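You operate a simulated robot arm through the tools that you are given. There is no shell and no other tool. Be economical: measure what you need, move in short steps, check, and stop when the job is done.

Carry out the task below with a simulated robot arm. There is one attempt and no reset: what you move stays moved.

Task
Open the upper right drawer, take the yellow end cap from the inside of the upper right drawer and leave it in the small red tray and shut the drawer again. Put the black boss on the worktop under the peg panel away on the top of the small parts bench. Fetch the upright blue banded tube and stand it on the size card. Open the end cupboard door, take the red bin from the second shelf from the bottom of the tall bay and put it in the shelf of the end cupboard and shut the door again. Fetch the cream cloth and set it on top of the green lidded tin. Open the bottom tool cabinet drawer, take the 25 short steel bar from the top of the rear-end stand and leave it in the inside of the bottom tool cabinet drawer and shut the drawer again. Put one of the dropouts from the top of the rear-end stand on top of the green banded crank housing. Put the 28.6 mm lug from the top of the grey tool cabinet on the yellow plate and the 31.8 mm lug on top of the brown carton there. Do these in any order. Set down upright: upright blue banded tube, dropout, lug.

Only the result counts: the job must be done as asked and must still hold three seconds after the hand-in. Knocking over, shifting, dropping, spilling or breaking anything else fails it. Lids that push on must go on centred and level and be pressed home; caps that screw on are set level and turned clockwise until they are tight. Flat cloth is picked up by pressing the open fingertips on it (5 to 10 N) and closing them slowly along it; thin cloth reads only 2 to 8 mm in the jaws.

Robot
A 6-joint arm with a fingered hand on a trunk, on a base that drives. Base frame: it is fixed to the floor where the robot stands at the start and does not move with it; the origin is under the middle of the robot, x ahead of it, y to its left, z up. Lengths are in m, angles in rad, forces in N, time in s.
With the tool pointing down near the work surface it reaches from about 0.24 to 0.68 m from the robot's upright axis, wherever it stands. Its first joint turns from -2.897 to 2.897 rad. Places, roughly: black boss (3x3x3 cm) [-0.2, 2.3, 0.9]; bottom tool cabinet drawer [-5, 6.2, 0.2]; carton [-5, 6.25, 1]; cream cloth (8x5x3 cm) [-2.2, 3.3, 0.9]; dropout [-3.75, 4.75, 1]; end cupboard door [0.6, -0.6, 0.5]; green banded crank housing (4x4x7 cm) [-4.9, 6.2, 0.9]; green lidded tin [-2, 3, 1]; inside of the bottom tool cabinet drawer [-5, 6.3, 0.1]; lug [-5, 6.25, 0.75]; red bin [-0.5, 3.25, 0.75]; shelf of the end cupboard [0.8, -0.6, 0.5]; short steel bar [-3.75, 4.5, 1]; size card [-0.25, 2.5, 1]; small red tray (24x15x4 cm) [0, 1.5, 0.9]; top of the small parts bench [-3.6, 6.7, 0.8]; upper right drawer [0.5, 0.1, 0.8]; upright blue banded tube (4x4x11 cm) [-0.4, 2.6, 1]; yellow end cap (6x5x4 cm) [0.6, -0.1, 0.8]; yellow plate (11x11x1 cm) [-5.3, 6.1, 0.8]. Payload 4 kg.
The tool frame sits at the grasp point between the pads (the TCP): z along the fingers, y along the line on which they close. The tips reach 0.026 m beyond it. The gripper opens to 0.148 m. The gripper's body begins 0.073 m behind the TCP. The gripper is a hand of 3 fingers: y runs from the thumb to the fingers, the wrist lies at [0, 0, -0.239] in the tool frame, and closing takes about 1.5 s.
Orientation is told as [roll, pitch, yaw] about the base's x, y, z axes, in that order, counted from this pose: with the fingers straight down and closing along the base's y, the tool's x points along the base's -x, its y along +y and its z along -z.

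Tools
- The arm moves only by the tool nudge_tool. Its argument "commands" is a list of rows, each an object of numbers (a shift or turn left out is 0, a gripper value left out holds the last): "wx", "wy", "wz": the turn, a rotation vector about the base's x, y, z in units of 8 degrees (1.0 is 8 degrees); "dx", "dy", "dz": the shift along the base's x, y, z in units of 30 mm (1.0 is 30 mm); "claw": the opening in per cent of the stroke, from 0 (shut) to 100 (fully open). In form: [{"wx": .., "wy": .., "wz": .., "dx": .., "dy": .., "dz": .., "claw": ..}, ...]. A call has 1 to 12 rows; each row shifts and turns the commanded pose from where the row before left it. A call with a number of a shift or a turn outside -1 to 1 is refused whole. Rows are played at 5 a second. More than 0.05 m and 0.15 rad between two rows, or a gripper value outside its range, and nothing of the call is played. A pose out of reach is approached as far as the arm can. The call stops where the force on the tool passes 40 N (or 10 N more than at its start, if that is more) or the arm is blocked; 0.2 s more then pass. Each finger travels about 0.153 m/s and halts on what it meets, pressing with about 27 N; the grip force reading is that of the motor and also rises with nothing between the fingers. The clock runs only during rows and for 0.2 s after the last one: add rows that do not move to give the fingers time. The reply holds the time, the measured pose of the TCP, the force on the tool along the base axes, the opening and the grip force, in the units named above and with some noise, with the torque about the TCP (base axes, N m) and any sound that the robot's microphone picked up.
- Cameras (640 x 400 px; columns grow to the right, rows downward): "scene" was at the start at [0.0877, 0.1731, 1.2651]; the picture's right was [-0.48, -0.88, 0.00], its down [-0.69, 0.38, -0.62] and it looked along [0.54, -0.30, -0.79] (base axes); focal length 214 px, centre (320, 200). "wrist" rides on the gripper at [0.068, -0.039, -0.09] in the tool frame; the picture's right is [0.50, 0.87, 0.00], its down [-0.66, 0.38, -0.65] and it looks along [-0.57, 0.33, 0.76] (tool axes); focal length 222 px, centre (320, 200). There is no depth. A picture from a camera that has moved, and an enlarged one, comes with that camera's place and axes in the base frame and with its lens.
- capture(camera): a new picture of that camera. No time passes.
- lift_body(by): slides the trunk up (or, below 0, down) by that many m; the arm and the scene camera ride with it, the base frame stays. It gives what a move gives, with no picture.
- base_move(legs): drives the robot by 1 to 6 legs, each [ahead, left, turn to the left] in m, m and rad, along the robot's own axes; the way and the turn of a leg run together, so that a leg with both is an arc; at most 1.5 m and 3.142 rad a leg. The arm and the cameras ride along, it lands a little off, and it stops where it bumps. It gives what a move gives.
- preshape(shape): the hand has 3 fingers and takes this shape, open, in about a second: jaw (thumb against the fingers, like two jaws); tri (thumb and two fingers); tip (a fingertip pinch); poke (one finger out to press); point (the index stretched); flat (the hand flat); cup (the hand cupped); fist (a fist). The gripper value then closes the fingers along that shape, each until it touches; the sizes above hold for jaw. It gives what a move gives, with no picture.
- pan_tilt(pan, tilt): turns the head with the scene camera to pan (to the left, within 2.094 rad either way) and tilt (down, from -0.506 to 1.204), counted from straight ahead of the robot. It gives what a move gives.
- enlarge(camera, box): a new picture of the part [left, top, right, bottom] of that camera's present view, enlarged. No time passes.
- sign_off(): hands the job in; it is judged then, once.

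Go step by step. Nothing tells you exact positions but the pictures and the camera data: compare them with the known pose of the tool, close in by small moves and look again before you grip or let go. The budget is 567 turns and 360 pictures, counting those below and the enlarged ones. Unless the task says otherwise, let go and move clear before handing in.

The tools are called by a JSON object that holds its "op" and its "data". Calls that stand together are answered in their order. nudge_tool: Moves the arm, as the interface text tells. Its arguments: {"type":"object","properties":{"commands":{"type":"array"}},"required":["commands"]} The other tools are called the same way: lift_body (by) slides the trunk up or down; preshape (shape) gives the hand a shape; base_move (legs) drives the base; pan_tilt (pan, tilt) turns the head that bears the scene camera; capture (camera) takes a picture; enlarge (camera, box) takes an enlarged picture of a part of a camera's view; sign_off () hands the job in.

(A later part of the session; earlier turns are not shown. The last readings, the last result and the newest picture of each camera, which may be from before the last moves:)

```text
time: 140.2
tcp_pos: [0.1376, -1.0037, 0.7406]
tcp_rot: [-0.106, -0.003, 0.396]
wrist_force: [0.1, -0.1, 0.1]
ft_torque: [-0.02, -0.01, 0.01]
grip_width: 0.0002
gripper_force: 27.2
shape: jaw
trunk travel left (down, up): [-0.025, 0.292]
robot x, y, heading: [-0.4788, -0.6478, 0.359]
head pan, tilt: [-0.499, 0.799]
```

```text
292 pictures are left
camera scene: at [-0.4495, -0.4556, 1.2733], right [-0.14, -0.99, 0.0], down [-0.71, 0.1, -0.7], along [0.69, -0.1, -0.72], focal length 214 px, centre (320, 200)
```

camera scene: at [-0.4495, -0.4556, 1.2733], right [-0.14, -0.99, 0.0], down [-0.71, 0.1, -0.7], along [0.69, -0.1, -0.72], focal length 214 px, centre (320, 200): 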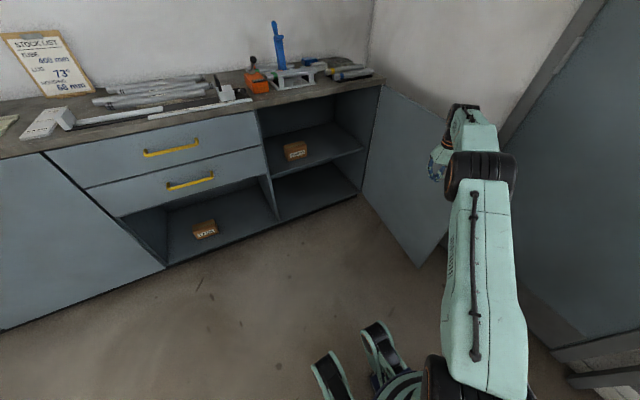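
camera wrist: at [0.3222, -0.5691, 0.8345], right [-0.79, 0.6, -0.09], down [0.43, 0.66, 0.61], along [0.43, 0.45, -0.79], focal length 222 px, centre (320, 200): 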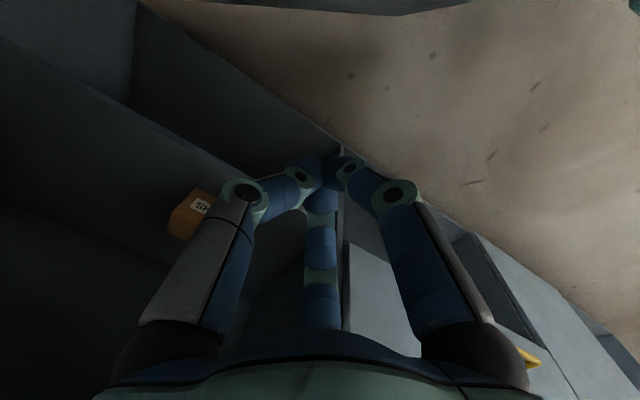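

{"op": "nudge_tool", "data": {"commands": [{"dx": 0.1, "dy": -1}, {"dx": 0.0, "dy": -1}, {"dx": 0.0, "dy": -1}, {}, {"dx": -0.35, "dy": 0.93, "dz": 0.5}, {"dx": -0.35, "dy": 0.93, "dz": 1}, {"dx": -0.35, "dy": 0.93, "dz": 1}, {"dx": -0.35, "dy": 0.93, "dz": 1}, {"dx": -0.35, "dy": 0.93, "dz": 1}, {"dx": -0.35, "dy": 0.93, "dz": 1}, {"dx": -0.35, "dy": 0.93, "dz": 1}, {"dx": -0.35, "dy": 0.93, "dz": 1}]}}

{"op": "capture", "data": {"camera": "scene"}}

```text
time: 142.8
tcp_pos: [0.0305, -0.8464, 0.964]
tcp_rot: [-0.105, -0.002, 0.398]
wrist_force: [0.4, 0.0, 0.7]
ft_torque: [0.04, 0.02, -0.01]
grip_width: 0.0
gripper_force: 27.1
shape: jaw
out of reach, approached as far as the arm can: row 2, 3
trunk travel left (down, up): [-0.025, 0.292]
robot x, y, heading: [-0.478, -0.6463, 0.357]
head pan, tilt: [-0.499, 0.799]
```

```text
291 pictures are left
camera scene: at [-0.4498, -0.4554, 1.2733], right [-0.14, -0.99, 0.0], down [-0.71, 0.1, -0.7], along [0.69, -0.1, -0.72], focal length 214 px, centre (320, 200)
```

scene: 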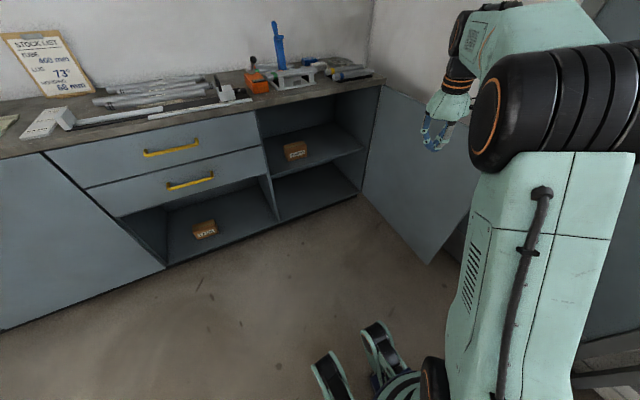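

Cupboard is open about 85°, with a shelf at z≈0.48. Now I tuck the arm and drive left along the bench toward the peg panel and tall bay.

{"op": "nudge_tool", "data": {"commands": [{"dx": -0.35, "dy": 0.93, "dz": 0.6, "claw": 100}, {"dx": -0.35, "dy": 0.93, "dz": 0.6}, {"dx": -0.35, "dy": 0.93, "dz": 0.6}, {"dx": -0.35, "dy": 0.93, "dz": 0.6}, {"dx": -0.35, "dy": 0.93, "dz": 0.6}, {"dx": -0.35, "dy": 0.93, "dz": 0.6}, {"wx": 0.7}, {}]}}

{"op": "base_move", "data": {"legs": [[0, 1.3, 0], [0.55, 0, 0], [0, 0.6, 0]]}}

{"op": "pan_tilt", "data": {"pan": 1.2, "tilt": 0.5}}

{"op": "capture", "data": {"camera": "scene"}}

```text
time: 144.6
tcp_pos: [-0.0296, -0.6804, 1.069]
tcp_rot: [-0.014, -0.039, 0.392]
wrist_force: [0.1, 0.7, -1.0]
ft_torque: [0.01, -0.01, 0.01]
grip_width: 0.1481
gripper_force: 0.0
shape: jaw
trunk travel left (down, up): [-0.025, 0.292]
robot x, y, heading: [-0.4746, -0.6493, 0.356]
head pan, tilt: [-0.499, 0.799]
```

```text
time: 164.5
tcp_pos: [-0.1516, 1.303, 1.0694]
tcp_rot: [-0.014, -0.041, 0.386]
wrist_force: [-0.3, -0.1, -0.8]
ft_torque: [-0.02, 0.01, -0.04]
grip_width: 0.1479
gripper_force: 0.2
shape: jaw
trunk travel left (down, up): [-0.025, 0.292]
robot x, y, heading: [-0.5967, 1.3373, 0.346]
head pan, tilt: [-0.499, 0.799]
```

```text
time: 166.2
tcp_pos: [-0.1509, 1.3023, 1.0699]
tcp_rot: [-0.014, -0.04, 0.387]
wrist_force: [-0.8, -1.0, 0.0]
ft_torque: [-0.01, 0.01, 0.02]
grip_width: 0.148
gripper_force: 0.1
shape: jaw
trunk travel left (down, up): [-0.025, 0.292]
robot x, y, heading: [-0.5988, 1.3395, 0.351]
head pan, tilt: [1.201, 0.499]
```

```text
290 pictures are left
camera scene: at [-0.6473, 1.6335, 1.2993], right [1.0, -0.02, 0.0], down [-0.01, -0.48, -0.88], along [0.02, 0.88, -0.48], focal length 214 px, centre (320, 200)
```

scene: 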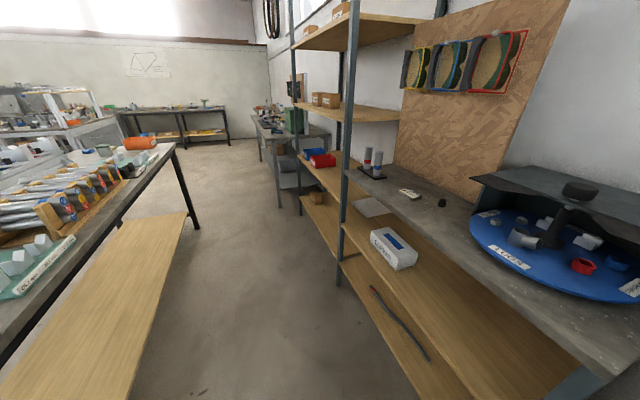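

{"op": "base_move", "data": {"legs": [[0.02, 0.5, 0.007], [0, 0.35, 0]]}}

{"op": "pan_tilt", "data": {"pan": 0.1, "tilt": 0.7}}

{"op": "capture", "data": {"camera": "scene"}}

{"op": "capture", "data": {"camera": "wrist"}}

```text
time: 174.3
tcp_pos: [-0.4237, 2.1002, 1.0692]
tcp_rot: [-0.013, -0.039, 0.379]
wrist_force: [-0.3, -0.5, -0.1]
ft_torque: [0.01, -0.03, 0.0]
grip_width: 0.1479
gripper_force: 0.0
shape: jaw
trunk travel left (down, up): [-0.025, 0.292]
robot x, y, heading: [-0.8756, 2.1415, 0.341]
head pan, tilt: [1.201, 0.499]
```

```text
time: 175.7
tcp_pos: [-0.4232, 2.1006, 1.0691]
tcp_rot: [-0.014, -0.04, 0.379]
wrist_force: [-0.4, -0.2, -1.1]
ft_torque: [0.04, -0.02, -0.03]
grip_width: 0.1479
gripper_force: 0.1
shape: jaw
trunk travel left (down, up): [-0.025, 0.292]
robot x, y, heading: [-0.8661, 2.1402, 0.349]
head pan, tilt: [0.099, 0.7]
```

```text
289 pictures are left
camera scene: at [-0.8425, 2.3808, 1.2816], right [0.43, -0.9, 0.0], down [-0.58, -0.28, -0.77], along [0.69, 0.33, -0.64], focal length 214 px, centre (320, 200)
```

scene: 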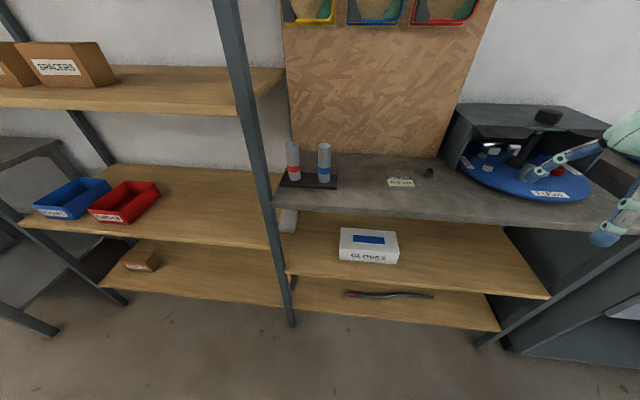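

```text
288 pictures are left
camera wrist: at [-0.4745, 2.0402, 1.1578], right [-0.78, 0.62, -0.03], down [0.44, 0.59, 0.67], along [0.44, 0.51, -0.74], focal length 222 px, centre (320, 200)
```

wrist: 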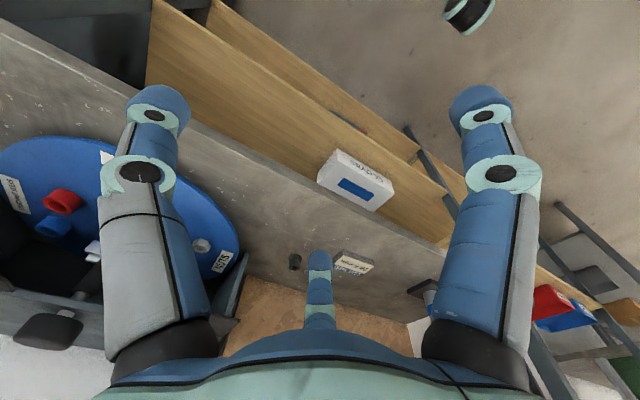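

{"op": "enlarge", "data": {"camera": "scene", "box": [270, 120, 450, 230]}}

{"op": "enlarge", "data": {"camera": "scene", "box": [10, 150, 230, 290]}}

```text
3.56 times, centred on (360, 175) of scene
camera zoom: at [-0.8425, 2.3808, 1.2816], right [0.43, -0.9, 0.0], down [-0.58, -0.28, -0.77], along [0.69, 0.33, -0.64], focal length 763 px, centre (178, 289)
```

zoom: 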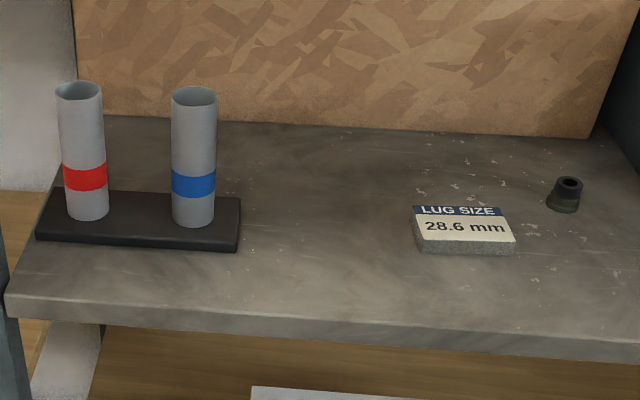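

```text
2.86 times, centred on (120, 220) of scene
camera zoom: at [-0.8425, 2.3808, 1.2816], right [0.43, -0.9, 0.0], down [-0.58, -0.28, -0.77], along [0.69, 0.33, -0.64], focal length 613 px, centre (891, 143)
```

zoom: 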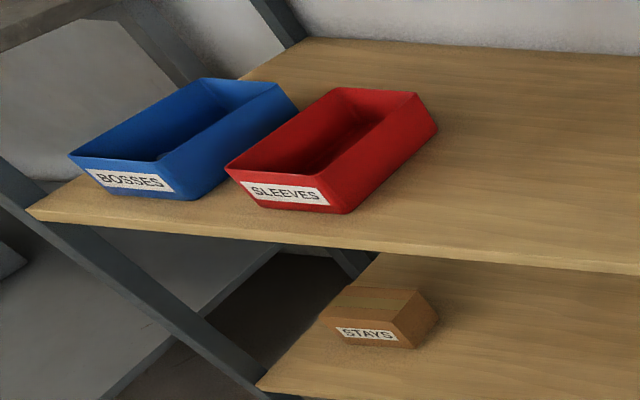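

I see the blue-banded tube next to the red one on a black plate, the size card, and the black boss beside it. I drive closer to work on the tube.

{"op": "base_move", "data": {"legs": [[0.12, 0.12, 0.008]]}}

{"op": "nudge_tool", "data": {"commands": [{"wy": 0.3, "claw": 55}, {}]}}

{"op": "capture", "data": {"camera": "scene"}}

{"op": "capture", "data": {"camera": "wrist"}}

```text
time: 177.4
tcp_pos: [-0.35, 2.2609, 1.0691]
tcp_rot: [-0.016, -0.041, 0.389]
wrist_force: [-0.3, 0.9, 0.3]
ft_torque: [0.02, 0.02, 0.03]
grip_width: 0.1478
gripper_force: 0.1
shape: jaw
trunk travel left (down, up): [-0.025, 0.292]
robot x, y, heading: [-0.7985, 2.295, 0.353]
head pan, tilt: [0.099, 0.7]
```

```text
time: 178.0
tcp_pos: [-0.3495, 2.2596, 1.0696]
tcp_rot: [0.0, -0.001, 0.389]
wrist_force: [0.1, 0.4, 0.3]
ft_torque: [0.0, 0.01, -0.01]
grip_width: 0.082
gripper_force: 0.1
shape: jaw
trunk travel left (down, up): [-0.025, 0.292]
robot x, y, heading: [-0.794, 2.2966, 0.353]
head pan, tilt: [0.099, 0.7]
```

```text
285 pictures are left
camera scene: at [-0.7727, 2.5354, 1.2816], right [0.44, -0.9, 0.0], down [-0.58, -0.28, -0.76], along [0.69, 0.33, -0.64], focal length 214 px, centre (320, 200)
```

scene: 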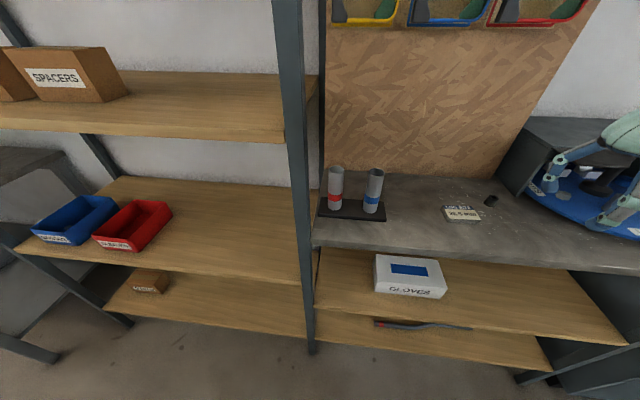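

```text
284 pictures are left
camera wrist: at [-0.3968, 2.1991, 1.1603], right [-0.79, 0.61, 0.0], down [0.46, 0.6, 0.66], along [0.4, 0.52, -0.76], focal length 222 px, centre (320, 200)
```

wrist: 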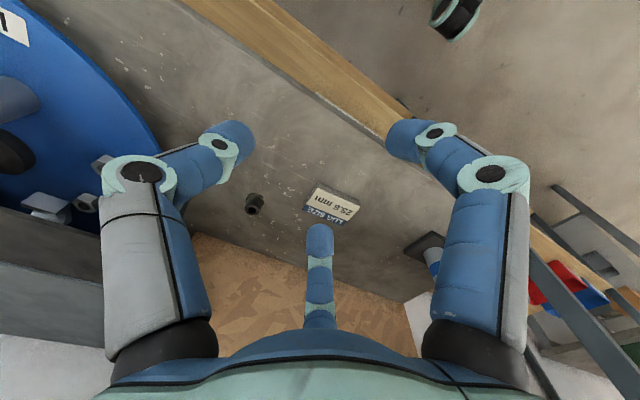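

{"op": "enlarge", "data": {"camera": "scene", "box": [310, 155, 510, 265]}}

{"op": "enlarge", "data": {"camera": "wrist", "box": [230, 150, 450, 290]}}

```text
3.20 times, centred on (410, 210) of scene
camera zoom: at [-0.7727, 2.5354, 1.2816], right [0.44, -0.9, 0.0], down [-0.58, -0.28, -0.76], along [0.69, 0.33, -0.64], focal length 686 px, centre (32, 168)
```

zoom: 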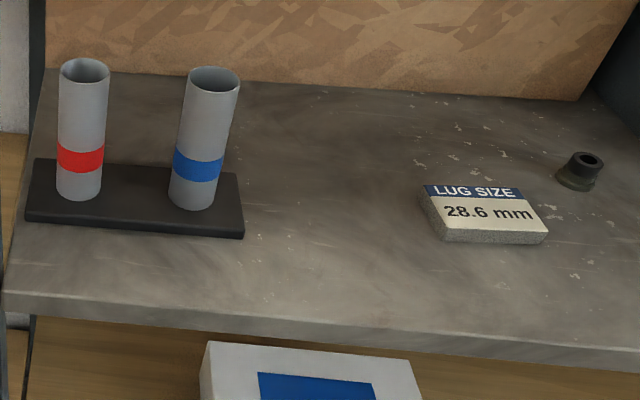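

```text
2.86 times, centred on (340, 220) of wrist
camera zoom: at [-0.3968, 2.1991, 1.1603], right [-0.79, 0.61, 0.0], down [0.46, 0.6, 0.66], along [0.4, 0.52, -0.76], focal length 635 px, centre (263, 143)
```

zoom: 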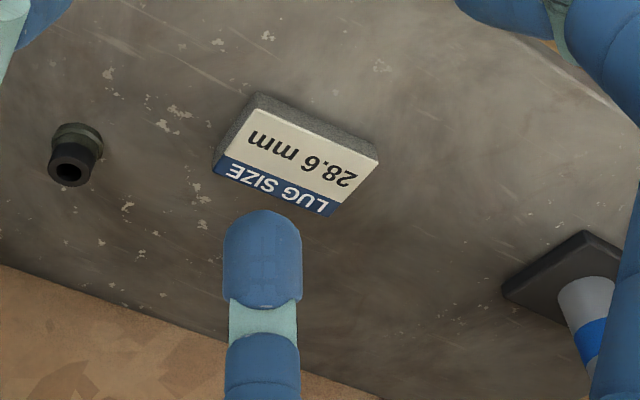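

Card top triangulates to (-0.274, 2.386, 0.918), tube to (-0.35, 2.595) with top at 1.02. I move above the tube.

{"op": "nudge_tool", "data": {"commands": [{"dz": 1, "dy": 0.6}, {"dy": 1}, {"dy": 1}, {"dy": 1}, {"dy": 1}, {"dy": 1}, {"dy": 1}, {"dy": 1}, {"dy": 1}, {"dy": 1}, {"dy": 1}, {"dy": 0.57}]}}

{"op": "capture", "data": {"camera": "wrist"}}

{"op": "capture", "data": {"camera": "scene"}}

```text
time: 180.6
tcp_pos: [-0.3554, 2.5928, 1.0936]
tcp_rot: [0.003, -0.002, 0.389]
wrist_force: [0.1, -0.1, 0.0]
ft_torque: [-0.01, -0.04, 0.0]
grip_width: 0.082
gripper_force: 0.0
shape: jaw
out of reach, approached as far as the arm can: row 12
trunk travel left (down, up): [-0.025, 0.292]
robot x, y, heading: [-0.7977, 2.2939, 0.359]
head pan, tilt: [0.099, 0.7]
```

```text
281 pictures are left
camera wrist: at [-0.4026, 2.5326, 1.1836], right [-0.79, 0.61, 0.0], down [0.46, 0.6, 0.66], along [0.4, 0.52, -0.75], focal length 222 px, centre (320, 200)
```

wrist: 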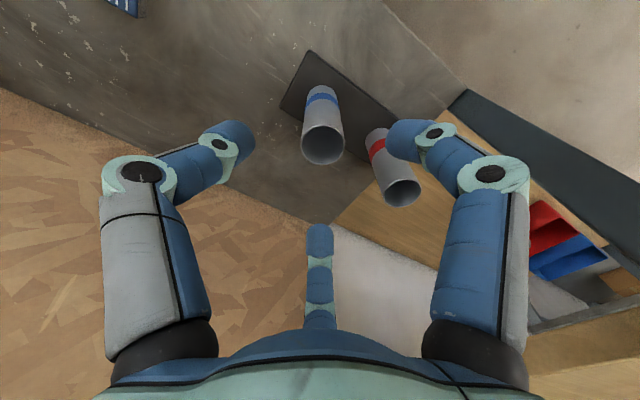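

```text
280 pictures are left
camera scene: at [-0.7726, 2.5356, 1.2815], right [0.44, -0.9, 0.0], down [-0.58, -0.28, -0.76], along [0.69, 0.33, -0.64], focal length 214 px, centre (320, 200)
```

scene: 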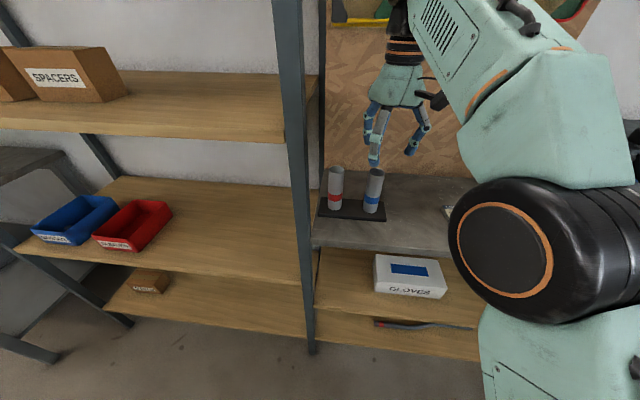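

{"op": "nudge_tool", "data": {"commands": [{"dy": 0.17, "dz": -0.6}, {"dz": -0.9}, {"dz": -0.9}, {"dz": -0.9}, {"dz": -0.9}, {}]}}

{"op": "capture", "data": {"camera": "wrist"}}

```text
time: 182.0
tcp_pos: [-0.3562, 2.5978, 0.9662]
tcp_rot: [0.001, -0.003, 0.389]
wrist_force: [-0.3, 0.7, 0.1]
ft_torque: [0.02, -0.02, -0.01]
grip_width: 0.0821
gripper_force: 0.0
shape: jaw
trunk travel left (down, up): [-0.025, 0.292]
robot x, y, heading: [-0.797, 2.2935, 0.354]
head pan, tilt: [0.099, 0.7]
```

```text
279 pictures are left
camera wrist: at [-0.4037, 2.5366, 1.0571], right [-0.79, 0.61, 0.0], down [0.46, 0.6, 0.66], along [0.4, 0.52, -0.76], focal length 222 px, centre (320, 200)
```

wrist: 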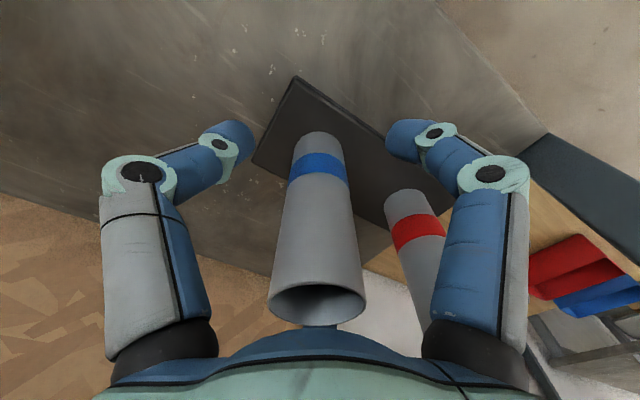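

{"op": "nudge_tool", "data": {"commands": [{"claw": 40}, {"claw": 30}, {"claw": 22}, {"claw": 15}, {}, {}, {}]}}

{"op": "capture", "data": {"camera": "wrist"}}

```text
time: 183.6
tcp_pos: [-0.3556, 2.5972, 0.9665]
tcp_rot: [0.001, -0.002, 0.388]
wrist_force: [-0.1, 0.2, 0.7]
ft_torque: [0.0, 0.0, 0.0]
grip_width: 0.0303
gripper_force: 27.1
shape: jaw
trunk travel left (down, up): [-0.025, 0.292]
robot x, y, heading: [-0.7998, 2.2957, 0.355]
head pan, tilt: [0.099, 0.7]
```

```text
278 pictures are left
camera wrist: at [-0.4036, 2.5367, 1.0572], right [-0.79, 0.61, 0.0], down [0.46, 0.6, 0.66], along [0.4, 0.52, -0.76], focal length 222 px, centre (320, 200)
```

wrist: 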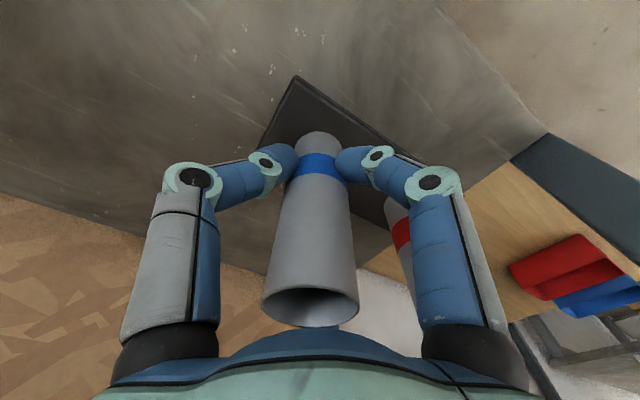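

{"op": "nudge_tool", "data": {"commands": [{"dz": 0.5}, {"dz": 0.8}, {"dz": 0.9}, {"dz": 0.9}, {"dx": 0.342, "dy": -0.88}, {"dx": 0.342, "dy": -0.88}, {"dx": 0.342, "dy": -0.88}, {"dx": 0.342, "dy": -0.88}, {"dx": 0.342, "dy": -0.88}, {"dx": 0.342, "dy": -0.88}, {"dx": 0.342, "dy": -0.88}, {"dx": 0.342, "dy": -0.88}]}}

{"op": "capture", "data": {"camera": "wrist"}}

{"op": "enlarge", "data": {"camera": "scene", "box": [340, 100, 540, 225]}}

```text
time: 186.2
tcp_pos: [-0.2733, 2.3852, 1.06]
tcp_rot: [0.001, -0.001, 0.388]
wrist_force: [0.6, 0.3, -1.9]
ft_torque: [-0.01, -0.02, -0.02]
grip_width: 0.0299
gripper_force: 27.4
shape: jaw
trunk travel left (down, up): [-0.025, 0.292]
robot x, y, heading: [-0.7952, 2.2927, 0.351]
head pan, tilt: [0.099, 0.7]
```

```text
277 pictures are left
camera wrist: at [-0.32, 2.3241, 1.1508], right [-0.79, 0.61, 0.0], down [0.46, 0.6, 0.66], along [0.4, 0.52, -0.76], focal length 222 px, centre (320, 200)
```

wrist: 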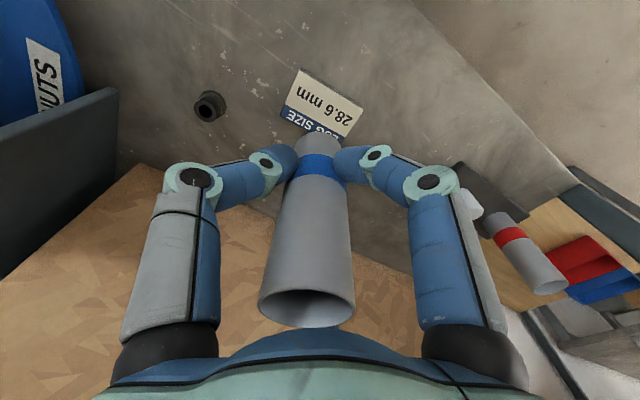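

```text
3.20 times, centred on (440, 162) of scene
camera zoom: at [-0.7725, 2.5352, 1.2816], right [0.44, -0.9, 0.0], down [-0.58, -0.28, -0.76], along [0.69, 0.33, -0.64], focal length 686 px, centre (-64, 320)
```

zoom: 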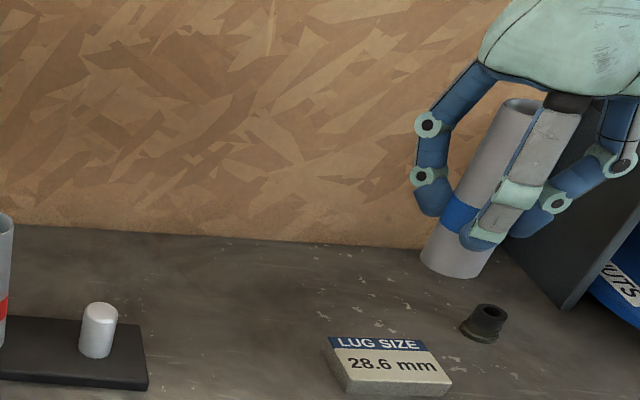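

{"op": "nudge_tool", "data": {"commands": [{"dx": -0.1, "dy": -0.07, "dz": -0.9}, {"dz": -0.9}, {"dz": -0.6}, {}]}}

{"op": "enlarge", "data": {"camera": "scene", "box": [380, 120, 540, 230]}}

{"op": "capture", "data": {"camera": "wrist"}}

```text
time: 187.2
tcp_pos: [-0.2759, 2.3825, 0.9872]
tcp_rot: [0.001, -0.002, 0.391]
wrist_force: [-0.5, -0.2, -1.1]
ft_torque: [0.0, 0.0, 0.05]
grip_width: 0.0299
gripper_force: 27.4
shape: jaw
trunk travel left (down, up): [-0.025, 0.292]
robot x, y, heading: [-0.7958, 2.2944, 0.354]
head pan, tilt: [0.099, 0.7]
```

```text
3.64 times, centred on (460, 175) of scene
camera zoom: at [-0.7726, 2.5354, 1.2815], right [0.44, -0.9, 0.0], down [-0.58, -0.28, -0.76], along [0.69, 0.33, -0.64], focal length 780 px, centre (-189, 291)
```

zoom: 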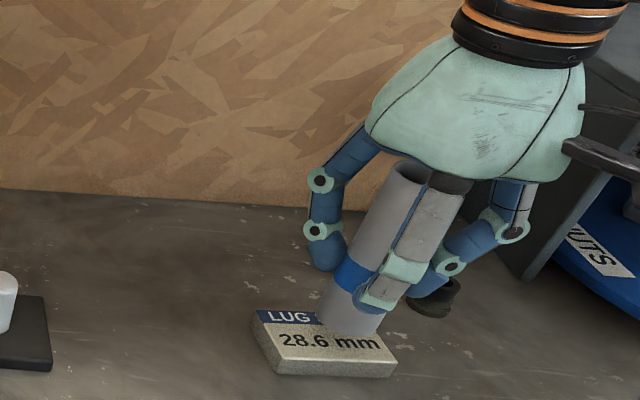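

```text
274 pictures are left
camera wrist: at [-0.3227, 2.3223, 1.0776], right [-0.79, 0.61, 0.0], down [0.46, 0.6, 0.66], along [0.4, 0.52, -0.76], focal length 222 px, centre (320, 200)
```

wrist: 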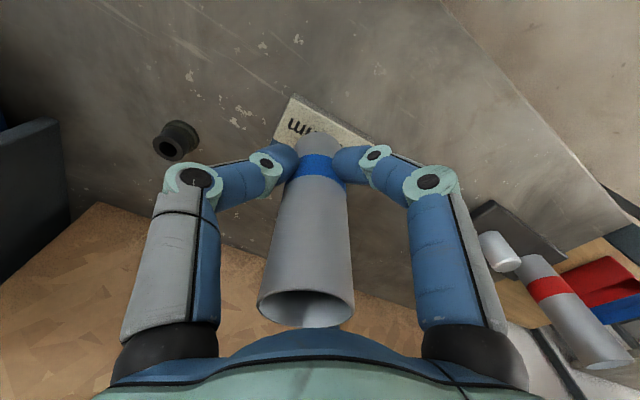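

{"op": "nudge_tool", "data": {"commands": [{"dx": 0.05, "dy": 0.18}, {"dz": -0.2}, {"dz": -0.2}, {"dz": -0.1}, {}]}}

{"op": "enlarge", "data": {"camera": "scene", "box": [380, 120, 540, 230]}}

```text
time: 188.4
tcp_pos: [-0.2735, 2.389, 0.9736]
tcp_rot: [0.001, 0.0, 0.39]
wrist_force: [-0.1, 0.2, -1.1]
ft_torque: [0.0, 0.04, -0.02]
grip_width: 0.0298
gripper_force: 26.8
shape: jaw
trunk travel left (down, up): [-0.025, 0.292]
robot x, y, heading: [-0.7994, 2.296, 0.351]
head pan, tilt: [0.099, 0.7]
```

```text
3.64 times, centred on (460, 175) of scene
camera zoom: at [-0.7726, 2.5354, 1.2815], right [0.44, -0.9, 0.0], down [-0.58, -0.28, -0.76], along [0.69, 0.33, -0.64], focal length 780 px, centre (-189, 291)
```

zoom: 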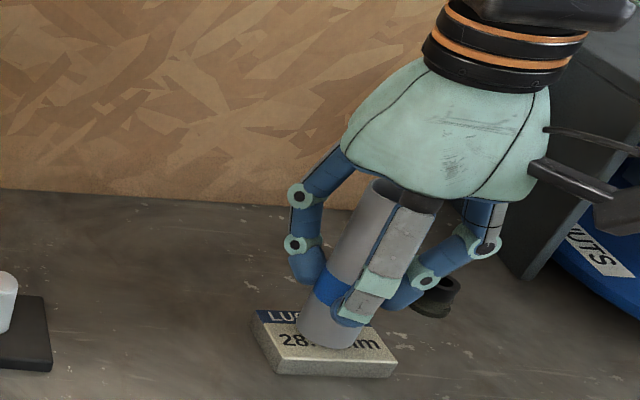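

{"op": "nudge_tool", "data": {"commands": [{"dz": -0.1}, {}, {"dz": -0.07}, {}]}}

```text
time: 189.4
tcp_pos: [-0.2741, 2.3888, 0.969]
tcp_rot: [0.0, -0.004, 0.389]
wrist_force: [-1.3, 1.3, 16.1]
ft_torque: [0.06, -0.14, -0.01]
grip_width: 0.0303
gripper_force: 26.9
shape: jaw
trunk travel left (down, up): [-0.025, 0.292]
robot x, y, heading: [-0.7946, 2.296, 0.349]
head pan, tilt: [0.099, 0.7]
```

Contact with the card at 16 N. I ease off slightly, open, and rise.

{"op": "nudge_tool", "data": {"commands": [{"dz": 0.05}, {"claw": 24}, {"claw": 32}, {"claw": 42}, {"claw": 55}, {}, {"dz": 0.7}, {"dz": 1}, {"dz": 1}, {"dz": 1}, {"dz": 1}]}}

{"op": "enlarge", "data": {"camera": "scene", "box": [380, 120, 540, 230]}}

{"op": "capture", "data": {"camera": "wrist"}}

```text
time: 191.8
tcp_pos: [-0.2806, 2.3883, 1.1016]
tcp_rot: [0.001, -0.007, 0.39]
wrist_force: [0.7, -0.4, 0.6]
ft_torque: [-0.04, -0.01, 0.03]
grip_width: 0.0805
gripper_force: 0.0
shape: jaw
out of reach, approached as far as the arm can: row 11
trunk travel left (down, up): [-0.025, 0.292]
robot x, y, heading: [-0.7963, 2.2926, 0.349]
head pan, tilt: [0.099, 0.7]
```

```text
3.64 times, centred on (460, 175) of scene
camera zoom: at [-0.7736, 2.5353, 1.2816], right [0.44, -0.9, 0.0], down [-0.58, -0.28, -0.77], along [0.69, 0.33, -0.64], focal length 780 px, centre (-189, 291)
```

zoom: 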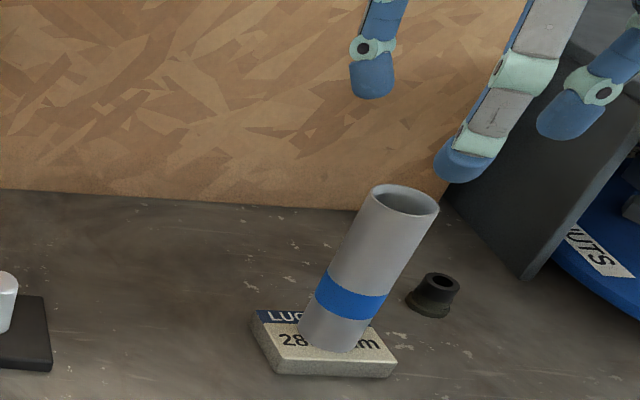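

```text
271 pictures are left
camera wrist: at [-0.3285, 2.3267, 1.1912], right [-0.79, 0.61, 0.0], down [0.46, 0.6, 0.66], along [0.4, 0.52, -0.75], focal length 222 px, centre (320, 200)
```

wrist: 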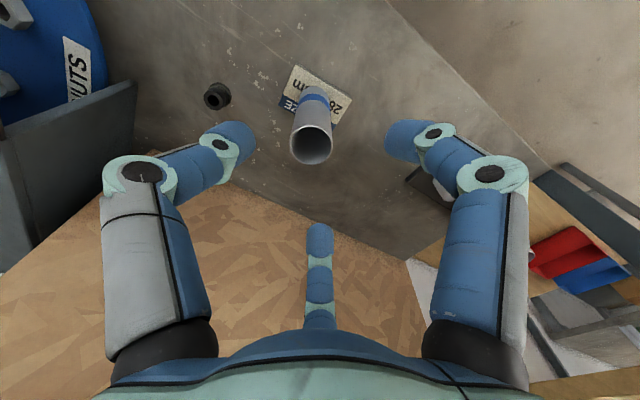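

Tube stands on the card. Next I back off and go look at the red bin in the tall bay.

{"op": "nudge_tool", "data": {"commands": [{"dx": -0.937, "dy": -0.35}, {"dx": -0.937, "dy": -0.35}, {"dx": -0.937, "dy": -0.35}, {"dx": -0.937, "dy": -0.35}, {"dx": -0.937, "dy": -0.35}, {}]}}

{"op": "base_move", "data": {"legs": [[-0.12, 0, 0.01], [0, 0.75, 0]]}}

{"op": "pan_tilt", "data": {"pan": 0.0, "tilt": 0.8}}

{"op": "capture", "data": {"camera": "scene"}}

{"op": "capture", "data": {"camera": "wrist"}}

```text
time: 193.2
tcp_pos: [-0.4217, 2.3361, 1.1021]
tcp_rot: [0.0, -0.003, 0.39]
wrist_force: [0.3, 0.7, 1.2]
ft_torque: [0.02, 0.03, -0.01]
grip_width: 0.081
gripper_force: 0.0
shape: jaw
trunk travel left (down, up): [-0.025, 0.292]
robot x, y, heading: [-0.7985, 2.294, 0.352]
head pan, tilt: [0.099, 0.7]
```

```text
time: 201.1
tcp_pos: [-0.805, 2.9987, 1.1019]
tcp_rot: [0.001, -0.001, 0.398]
wrist_force: [-0.9, 0.2, -0.4]
ft_torque: [-0.06, 0.01, -0.02]
grip_width: 0.0809
gripper_force: 0.1
shape: jaw
trunk travel left (down, up): [-0.025, 0.292]
robot x, y, heading: [-1.1806, 2.9532, 0.36]
head pan, tilt: [0.099, 0.7]
```

```text
time: 201.7
tcp_pos: [-0.8039, 2.9978, 1.1011]
tcp_rot: [0.001, -0.001, 0.4]
wrist_force: [-0.2, 0.0, 0.1]
ft_torque: [-0.01, 0.02, 0.03]
grip_width: 0.081
gripper_force: 0.1
shape: jaw
trunk travel left (down, up): [-0.025, 0.292]
robot x, y, heading: [-1.1797, 2.9561, 0.36]
head pan, tilt: [0.0, 0.799]
```

```text
270 pictures are left
camera scene: at [-1.157, 3.1865, 1.2733], right [0.35, -0.94, 0.0], down [-0.67, -0.25, -0.7], along [0.65, 0.25, -0.72], focal length 214 px, centre (320, 200)
```

scene: 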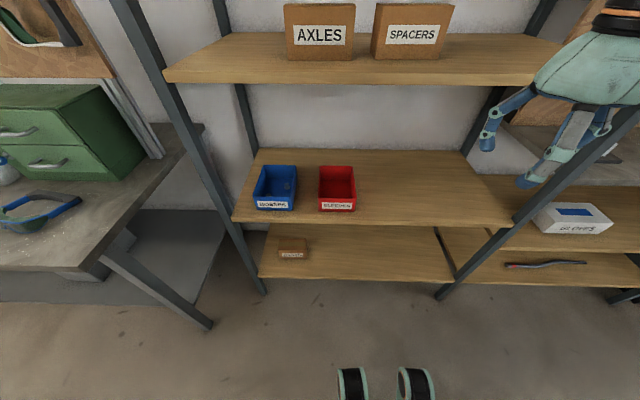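

```text
269 pictures are left
camera wrist: at [-0.8509, 2.9381, 1.1922], right [-0.8, 0.6, 0.0], down [0.46, 0.6, 0.66], along [0.4, 0.52, -0.76], focal length 222 px, centre (320, 200)
```

wrist: 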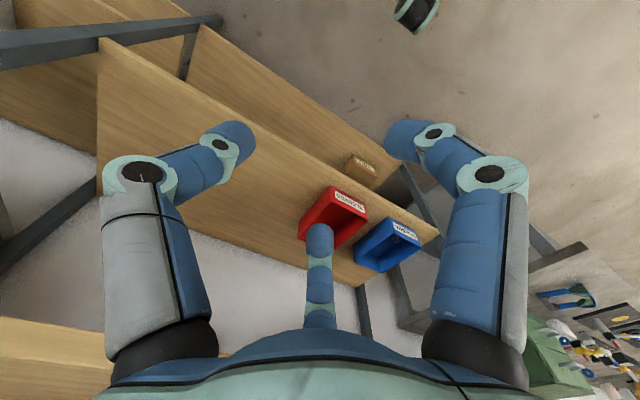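

The red bin ("SLEEVES") measures roughly 0.12 wide × 0.17 deep × 0.07 high, shelf z≈0.70. I lower the open hand in front of the shelf with a slight tilt, to slide it around the bin from the front.

{"op": "nudge_tool", "data": {"commands": [{"dz": -1, "claw": 100}, {"dz": -1, "wx": 0.33, "wy": -0.88, "wz": -0.15}, {"dz": -1, "wx": 0.33, "wy": -0.88, "wz": -0.15}, {"dz": -1}, {"dz": -1}, {"dz": -1}, {"dz": -1}, {"dz": -1}, {"dz": -1}, {"dz": -1}, {"dz": -1}, {"dz": -0.5}]}}

{"op": "base_move", "data": {"legs": [[0, 0.14, 0]]}}

{"op": "capture", "data": {"camera": "scene"}}

{"op": "capture", "data": {"camera": "wrist"}}

```text
time: 204.3
tcp_pos: [-0.8034, 2.9976, 0.7571]
tcp_rot: [-0.004, -0.263, 0.357]
wrist_force: [-0.4, -0.2, -0.1]
ft_torque: [-0.01, 0.01, 0.03]
grip_width: 0.1475
gripper_force: 0.1
shape: jaw
trunk travel left (down, up): [-0.025, 0.292]
robot x, y, heading: [-1.1773, 2.9564, 0.362]
head pan, tilt: [0.0, 0.799]
```

```text
time: 206.2
tcp_pos: [-0.855, 3.1348, 0.7566]
tcp_rot: [-0.004, -0.263, 0.357]
wrist_force: [0.8, -0.3, -1.4]
ft_torque: [0.02, 0.02, 0.0]
grip_width: 0.1478
gripper_force: 0.1
shape: jaw
trunk travel left (down, up): [-0.025, 0.292]
robot x, y, heading: [-1.2302, 3.092, 0.365]
head pan, tilt: [0.0, 0.799]
```

```text
268 pictures are left
camera scene: at [-1.2082, 3.3224, 1.2733], right [0.35, -0.94, 0.0], down [-0.67, -0.25, -0.7], along [0.65, 0.25, -0.72], focal length 214 px, centre (320, 200)
```

scene: 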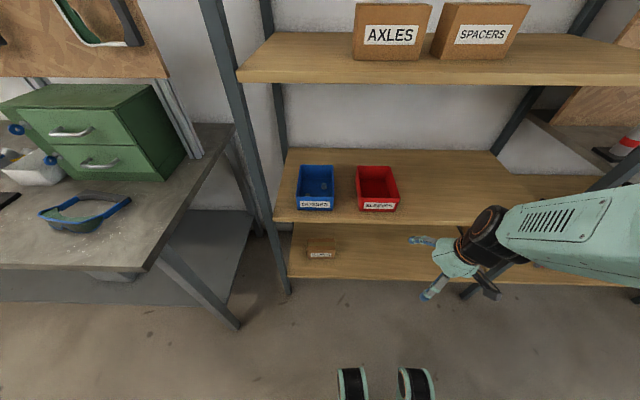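

```text
267 pictures are left
camera wrist: at [-0.9241, 3.069, 0.8264], right [-0.75, 0.64, -0.13], down [0.3, 0.52, 0.8], along [0.58, 0.56, -0.58], focal length 222 px, centre (320, 200)
```

wrist: 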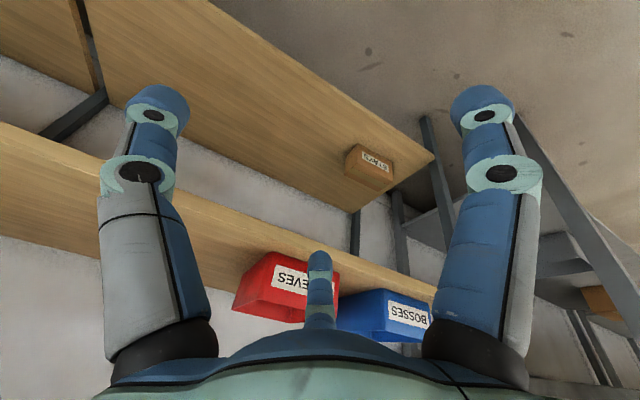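

{"op": "enlarge", "data": {"camera": "scene", "box": [280, 145, 440, 235]}}

```text
4.00 times, centred on (360, 190) of scene
camera zoom: at [-1.2082, 3.3224, 1.2733], right [0.35, -0.94, 0.0], down [-0.67, -0.25, -0.7], along [0.65, 0.25, -0.72], focal length 858 px, centre (160, 240)
```

zoom: 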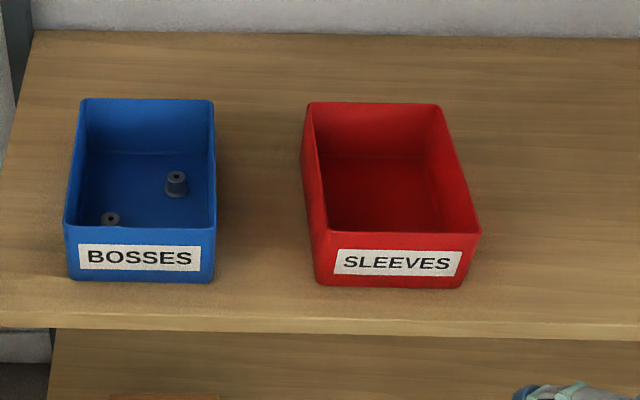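

{"op": "nudge_tool", "data": {"commands": [{"dx": -0.356, "dy": 0.95, "dz": -0.1}, {"dx": -0.356, "dy": 0.95, "dz": -0.1}, {"dx": -0.356, "dy": 0.95, "dz": -0.1}, {"dx": -0.356, "dy": 0.95, "dz": -0.1}, {}]}}

{"op": "base_move", "data": {"legs": [[0.09, 0, 0]]}}

{"op": "capture", "data": {"camera": "wrist"}}

{"op": "capture", "data": {"camera": "scene"}}

```text
time: 207.4
tcp_pos: [-0.8993, 3.2485, 0.7442]
tcp_rot: [-0.003, -0.265, 0.357]
wrist_force: [0.1, -0.4, -0.8]
ft_torque: [-0.01, 0.01, -0.02]
grip_width: 0.1481
gripper_force: 0.2
shape: jaw
trunk travel left (down, up): [-0.025, 0.292]
robot x, y, heading: [-1.2321, 3.0869, 0.363]
head pan, tilt: [0.0, 0.799]
```

```text
time: 208.5
tcp_pos: [-0.8144, 3.28, 0.7443]
tcp_rot: [-0.003, -0.262, 0.354]
wrist_force: [0.0, -1.0, 0.3]
ft_torque: [-0.01, 0.0, 0.02]
grip_width: 0.1479
gripper_force: 0.1
shape: jaw
trunk travel left (down, up): [-0.025, 0.292]
robot x, y, heading: [-1.1471, 3.1223, 0.36]
head pan, tilt: [0.0, 0.799]
```

```text
265 pictures are left
camera wrist: at [-0.883, 3.2145, 0.8146], right [-0.75, 0.64, -0.13], down [0.3, 0.52, 0.8], along [0.59, 0.56, -0.58], focal length 222 px, centre (320, 200)
```

wrist: 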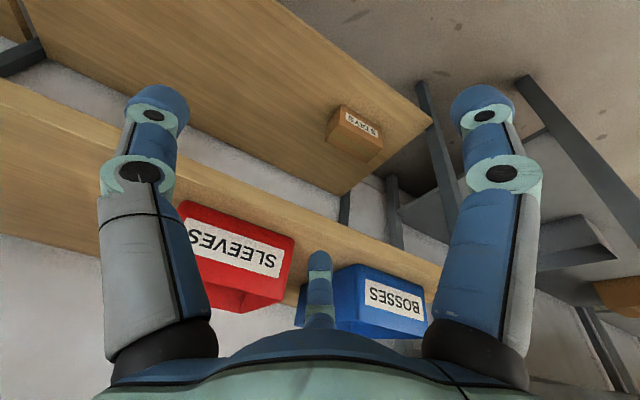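

```text
264 pictures are left
camera scene: at [-1.1236, 3.354, 1.2733], right [0.35, -0.94, 0.0], down [-0.67, -0.25, -0.7], along [0.65, 0.25, -0.72], focal length 214 px, centre (320, 200)
```

scene: 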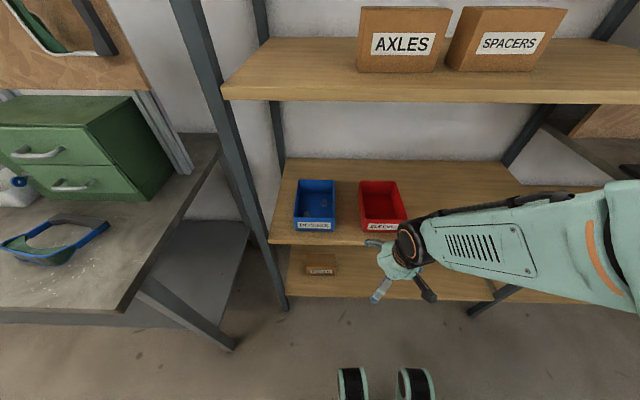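

{"op": "nudge_tool", "data": {"commands": [{"dx": 0.912, "dy": 0.341}, {"dx": 0.912, "dy": 0.341}, {"dx": 0.912, "dy": 0.341}, {"dx": 0.912, "dy": 0.341}, {}]}}

{"op": "capture", "data": {"camera": "wrist"}}

{"op": "enlarge", "data": {"camera": "scene", "box": [280, 145, 480, 270]}}

```text
time: 209.7
tcp_pos: [-0.7055, 3.3197, 0.7446]
tcp_rot: [-0.003, -0.264, 0.354]
wrist_force: [0.1, 0.3, -1.0]
ft_torque: [0.05, 0.0, -0.01]
grip_width: 0.1477
gripper_force: 0.0
shape: jaw
trunk travel left (down, up): [-0.025, 0.292]
robot x, y, heading: [-1.1443, 3.1218, 0.359]
head pan, tilt: [0.0, 0.799]
```

```text
263 pictures are left
camera wrist: at [-0.7743, 3.253, 0.8136], right [-0.75, 0.64, -0.13], down [0.3, 0.52, 0.8], along [0.59, 0.56, -0.58], focal length 222 px, centre (320, 200)
```

wrist: 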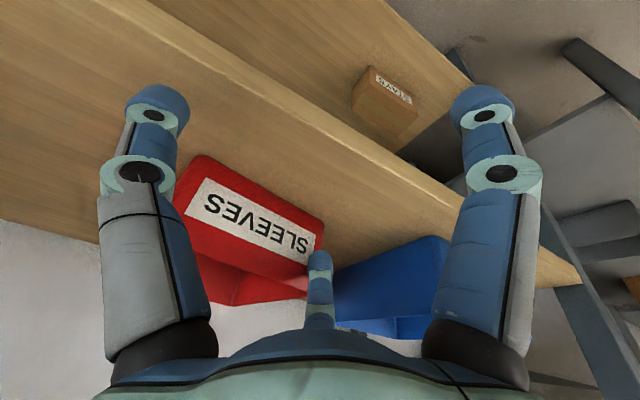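

```text
3.20 times, centred on (380, 208) of scene
camera zoom: at [-1.124, 3.3538, 1.2733], right [0.35, -0.94, 0.0], down [-0.67, -0.25, -0.7], along [0.65, 0.25, -0.72], focal length 686 px, centre (128, 176)
```

zoom: 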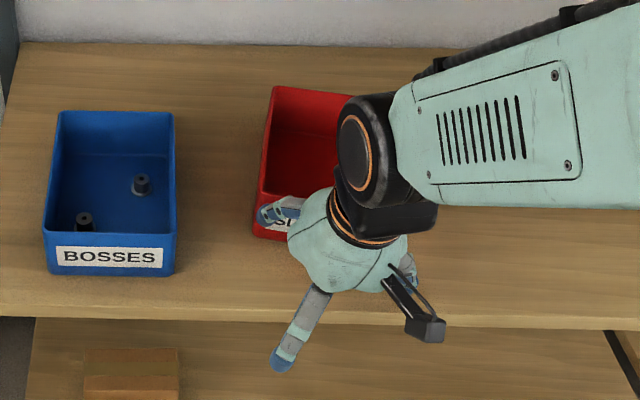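

{"op": "enlarge", "data": {"camera": "wrist", "box": [180, 140, 360, 340]}}

{"op": "enlarge", "data": {"camera": "scene", "box": [340, 190, 430, 250]}}

```text
2.00 times, centred on (270, 240) of wrist
camera zoom: at [-0.7743, 3.253, 0.8136], right [-0.75, 0.64, -0.13], down [0.3, 0.52, 0.8], along [0.59, 0.56, -0.58], focal length 444 px, centre (420, 120)
```

zoom: 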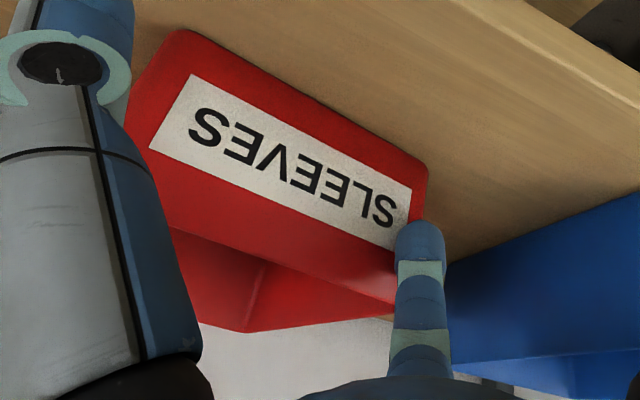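

```text
6.67 times, centred on (385, 220) of scene
camera zoom: at [-1.124, 3.3538, 1.2733], right [0.35, -0.94, 0.0], down [-0.67, -0.25, -0.7], along [0.65, 0.25, -0.72], focal length 1430 px, centre (-113, 67)
```

zoom: 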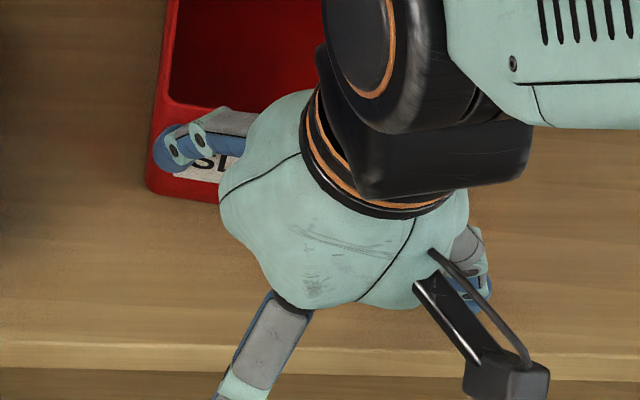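

The near finger had nudged the bin back about 5 cm; across its width the three-finger hand is too tight. Better: thumb on the front wall and the two fingers on the side walls. I retreat and turn the hand 90°.

{"op": "nudge_tool", "data": {"commands": [{"dx": -0.93, "dy": -0.35}, {"dx": -0.93, "dy": -0.35}, {"dx": -0.93, "dy": -0.35}, {"dx": -0.93, "dy": -0.35}, {"dx": -0.93, "dy": -0.35}, {"dx": -0.93, "dy": -0.35}, {"dx": -0.93, "dy": -0.35}, {"wx": -0.35, "wy": 0.93}, {"wx": -0.15, "wy": 0.4}, {}]}}

{"op": "nudge_tool", "data": {"commands": [{"wz": -1}, {"wz": -1}, {"wz": -1}, {"wz": -1}, {"wz": -1}, {"wz": -1}, {"wz": -1}, {"wz": -1}, {"wz": -1}, {"wz": -1}, {"wz": -1}, {"wz": -0.25}]}}

{"op": "capture", "data": {"camera": "wrist"}}

{"op": "enlarge", "data": {"camera": "scene", "box": [280, 145, 440, 265]}}

```text
time: 211.9
tcp_pos: [-0.8748, 3.2574, 0.752]
tcp_rot: [-0.003, -0.064, 0.354]
wrist_force: [0.0, 0.8, -0.8]
ft_torque: [0.01, -0.03, -0.02]
grip_width: 0.1478
gripper_force: 0.1
shape: jaw
out of reach, approached as far as the arm can: row 7
trunk travel left (down, up): [-0.025, 0.292]
robot x, y, heading: [-1.1449, 3.1234, 0.359]
head pan, tilt: [0.0, 0.799]
```

```text
time: 214.5
tcp_pos: [-0.8746, 3.2582, 0.7525]
tcp_rot: [-0.007, -0.068, -1.218]
wrist_force: [-0.4, 0.0, -0.9]
ft_torque: [0.03, 0.03, 0.01]
grip_width: 0.148
gripper_force: 0.1
shape: jaw
trunk travel left (down, up): [-0.025, 0.292]
robot x, y, heading: [-1.1458, 3.1218, 0.358]
head pan, tilt: [0.0, 0.799]
```

```text
259 pictures are left
camera wrist: at [-0.9364, 3.3156, 0.8387], right [0.64, 0.77, -0.04], down [0.57, -0.44, 0.69], along [0.52, -0.46, -0.72], focal length 222 px, centre (320, 200)
```

wrist: 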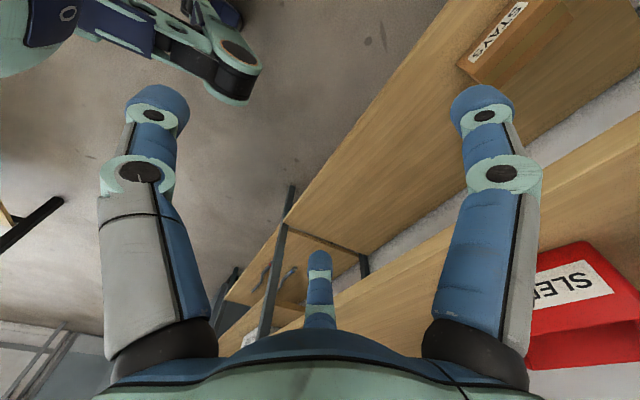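

```text
3.33 times, centred on (360, 205) of scene
camera zoom: at [-1.1241, 3.3539, 1.2733], right [0.35, -0.94, 0.0], down [-0.67, -0.25, -0.7], along [0.65, 0.25, -0.72], focal length 715 px, centre (187, 183)
```

zoom: 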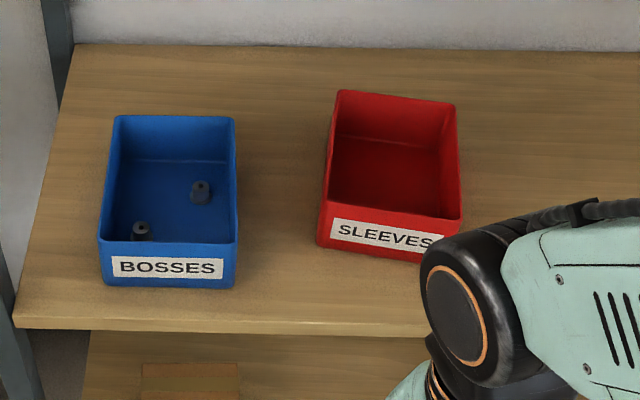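

{"op": "nudge_tool", "data": {"commands": [{"wx": 0.456, "wy": 0.17, "wz": -0.5}, {"wz": -1}, {"dz": -0.3}, {}]}}

{"op": "base_move", "data": {"legs": [[0.05, 0, 0]]}}

```text
time: 215.5
tcp_pos: [-0.8756, 3.2591, 0.7445]
tcp_rot: [-0.007, 0.001, -1.425]
wrist_force: [0.9, -0.1, 0.0]
ft_torque: [0.02, 0.01, 0.01]
grip_width: 0.148
gripper_force: 0.1
shape: jaw
trunk travel left (down, up): [-0.025, 0.292]
robot x, y, heading: [-1.1467, 3.1245, 0.357]
head pan, tilt: [0.0, 0.799]
```

```text
time: 216.5
tcp_pos: [-0.8275, 3.2769, 0.7447]
tcp_rot: [-0.006, 0.003, -1.427]
wrist_force: [1.2, -0.1, 0.3]
ft_torque: [0.01, -0.01, 0.01]
grip_width: 0.148
gripper_force: 0.1
shape: jaw
trunk travel left (down, up): [-0.025, 0.292]
robot x, y, heading: [-1.098, 3.1428, 0.356]
head pan, tilt: [0.0, 0.799]
```

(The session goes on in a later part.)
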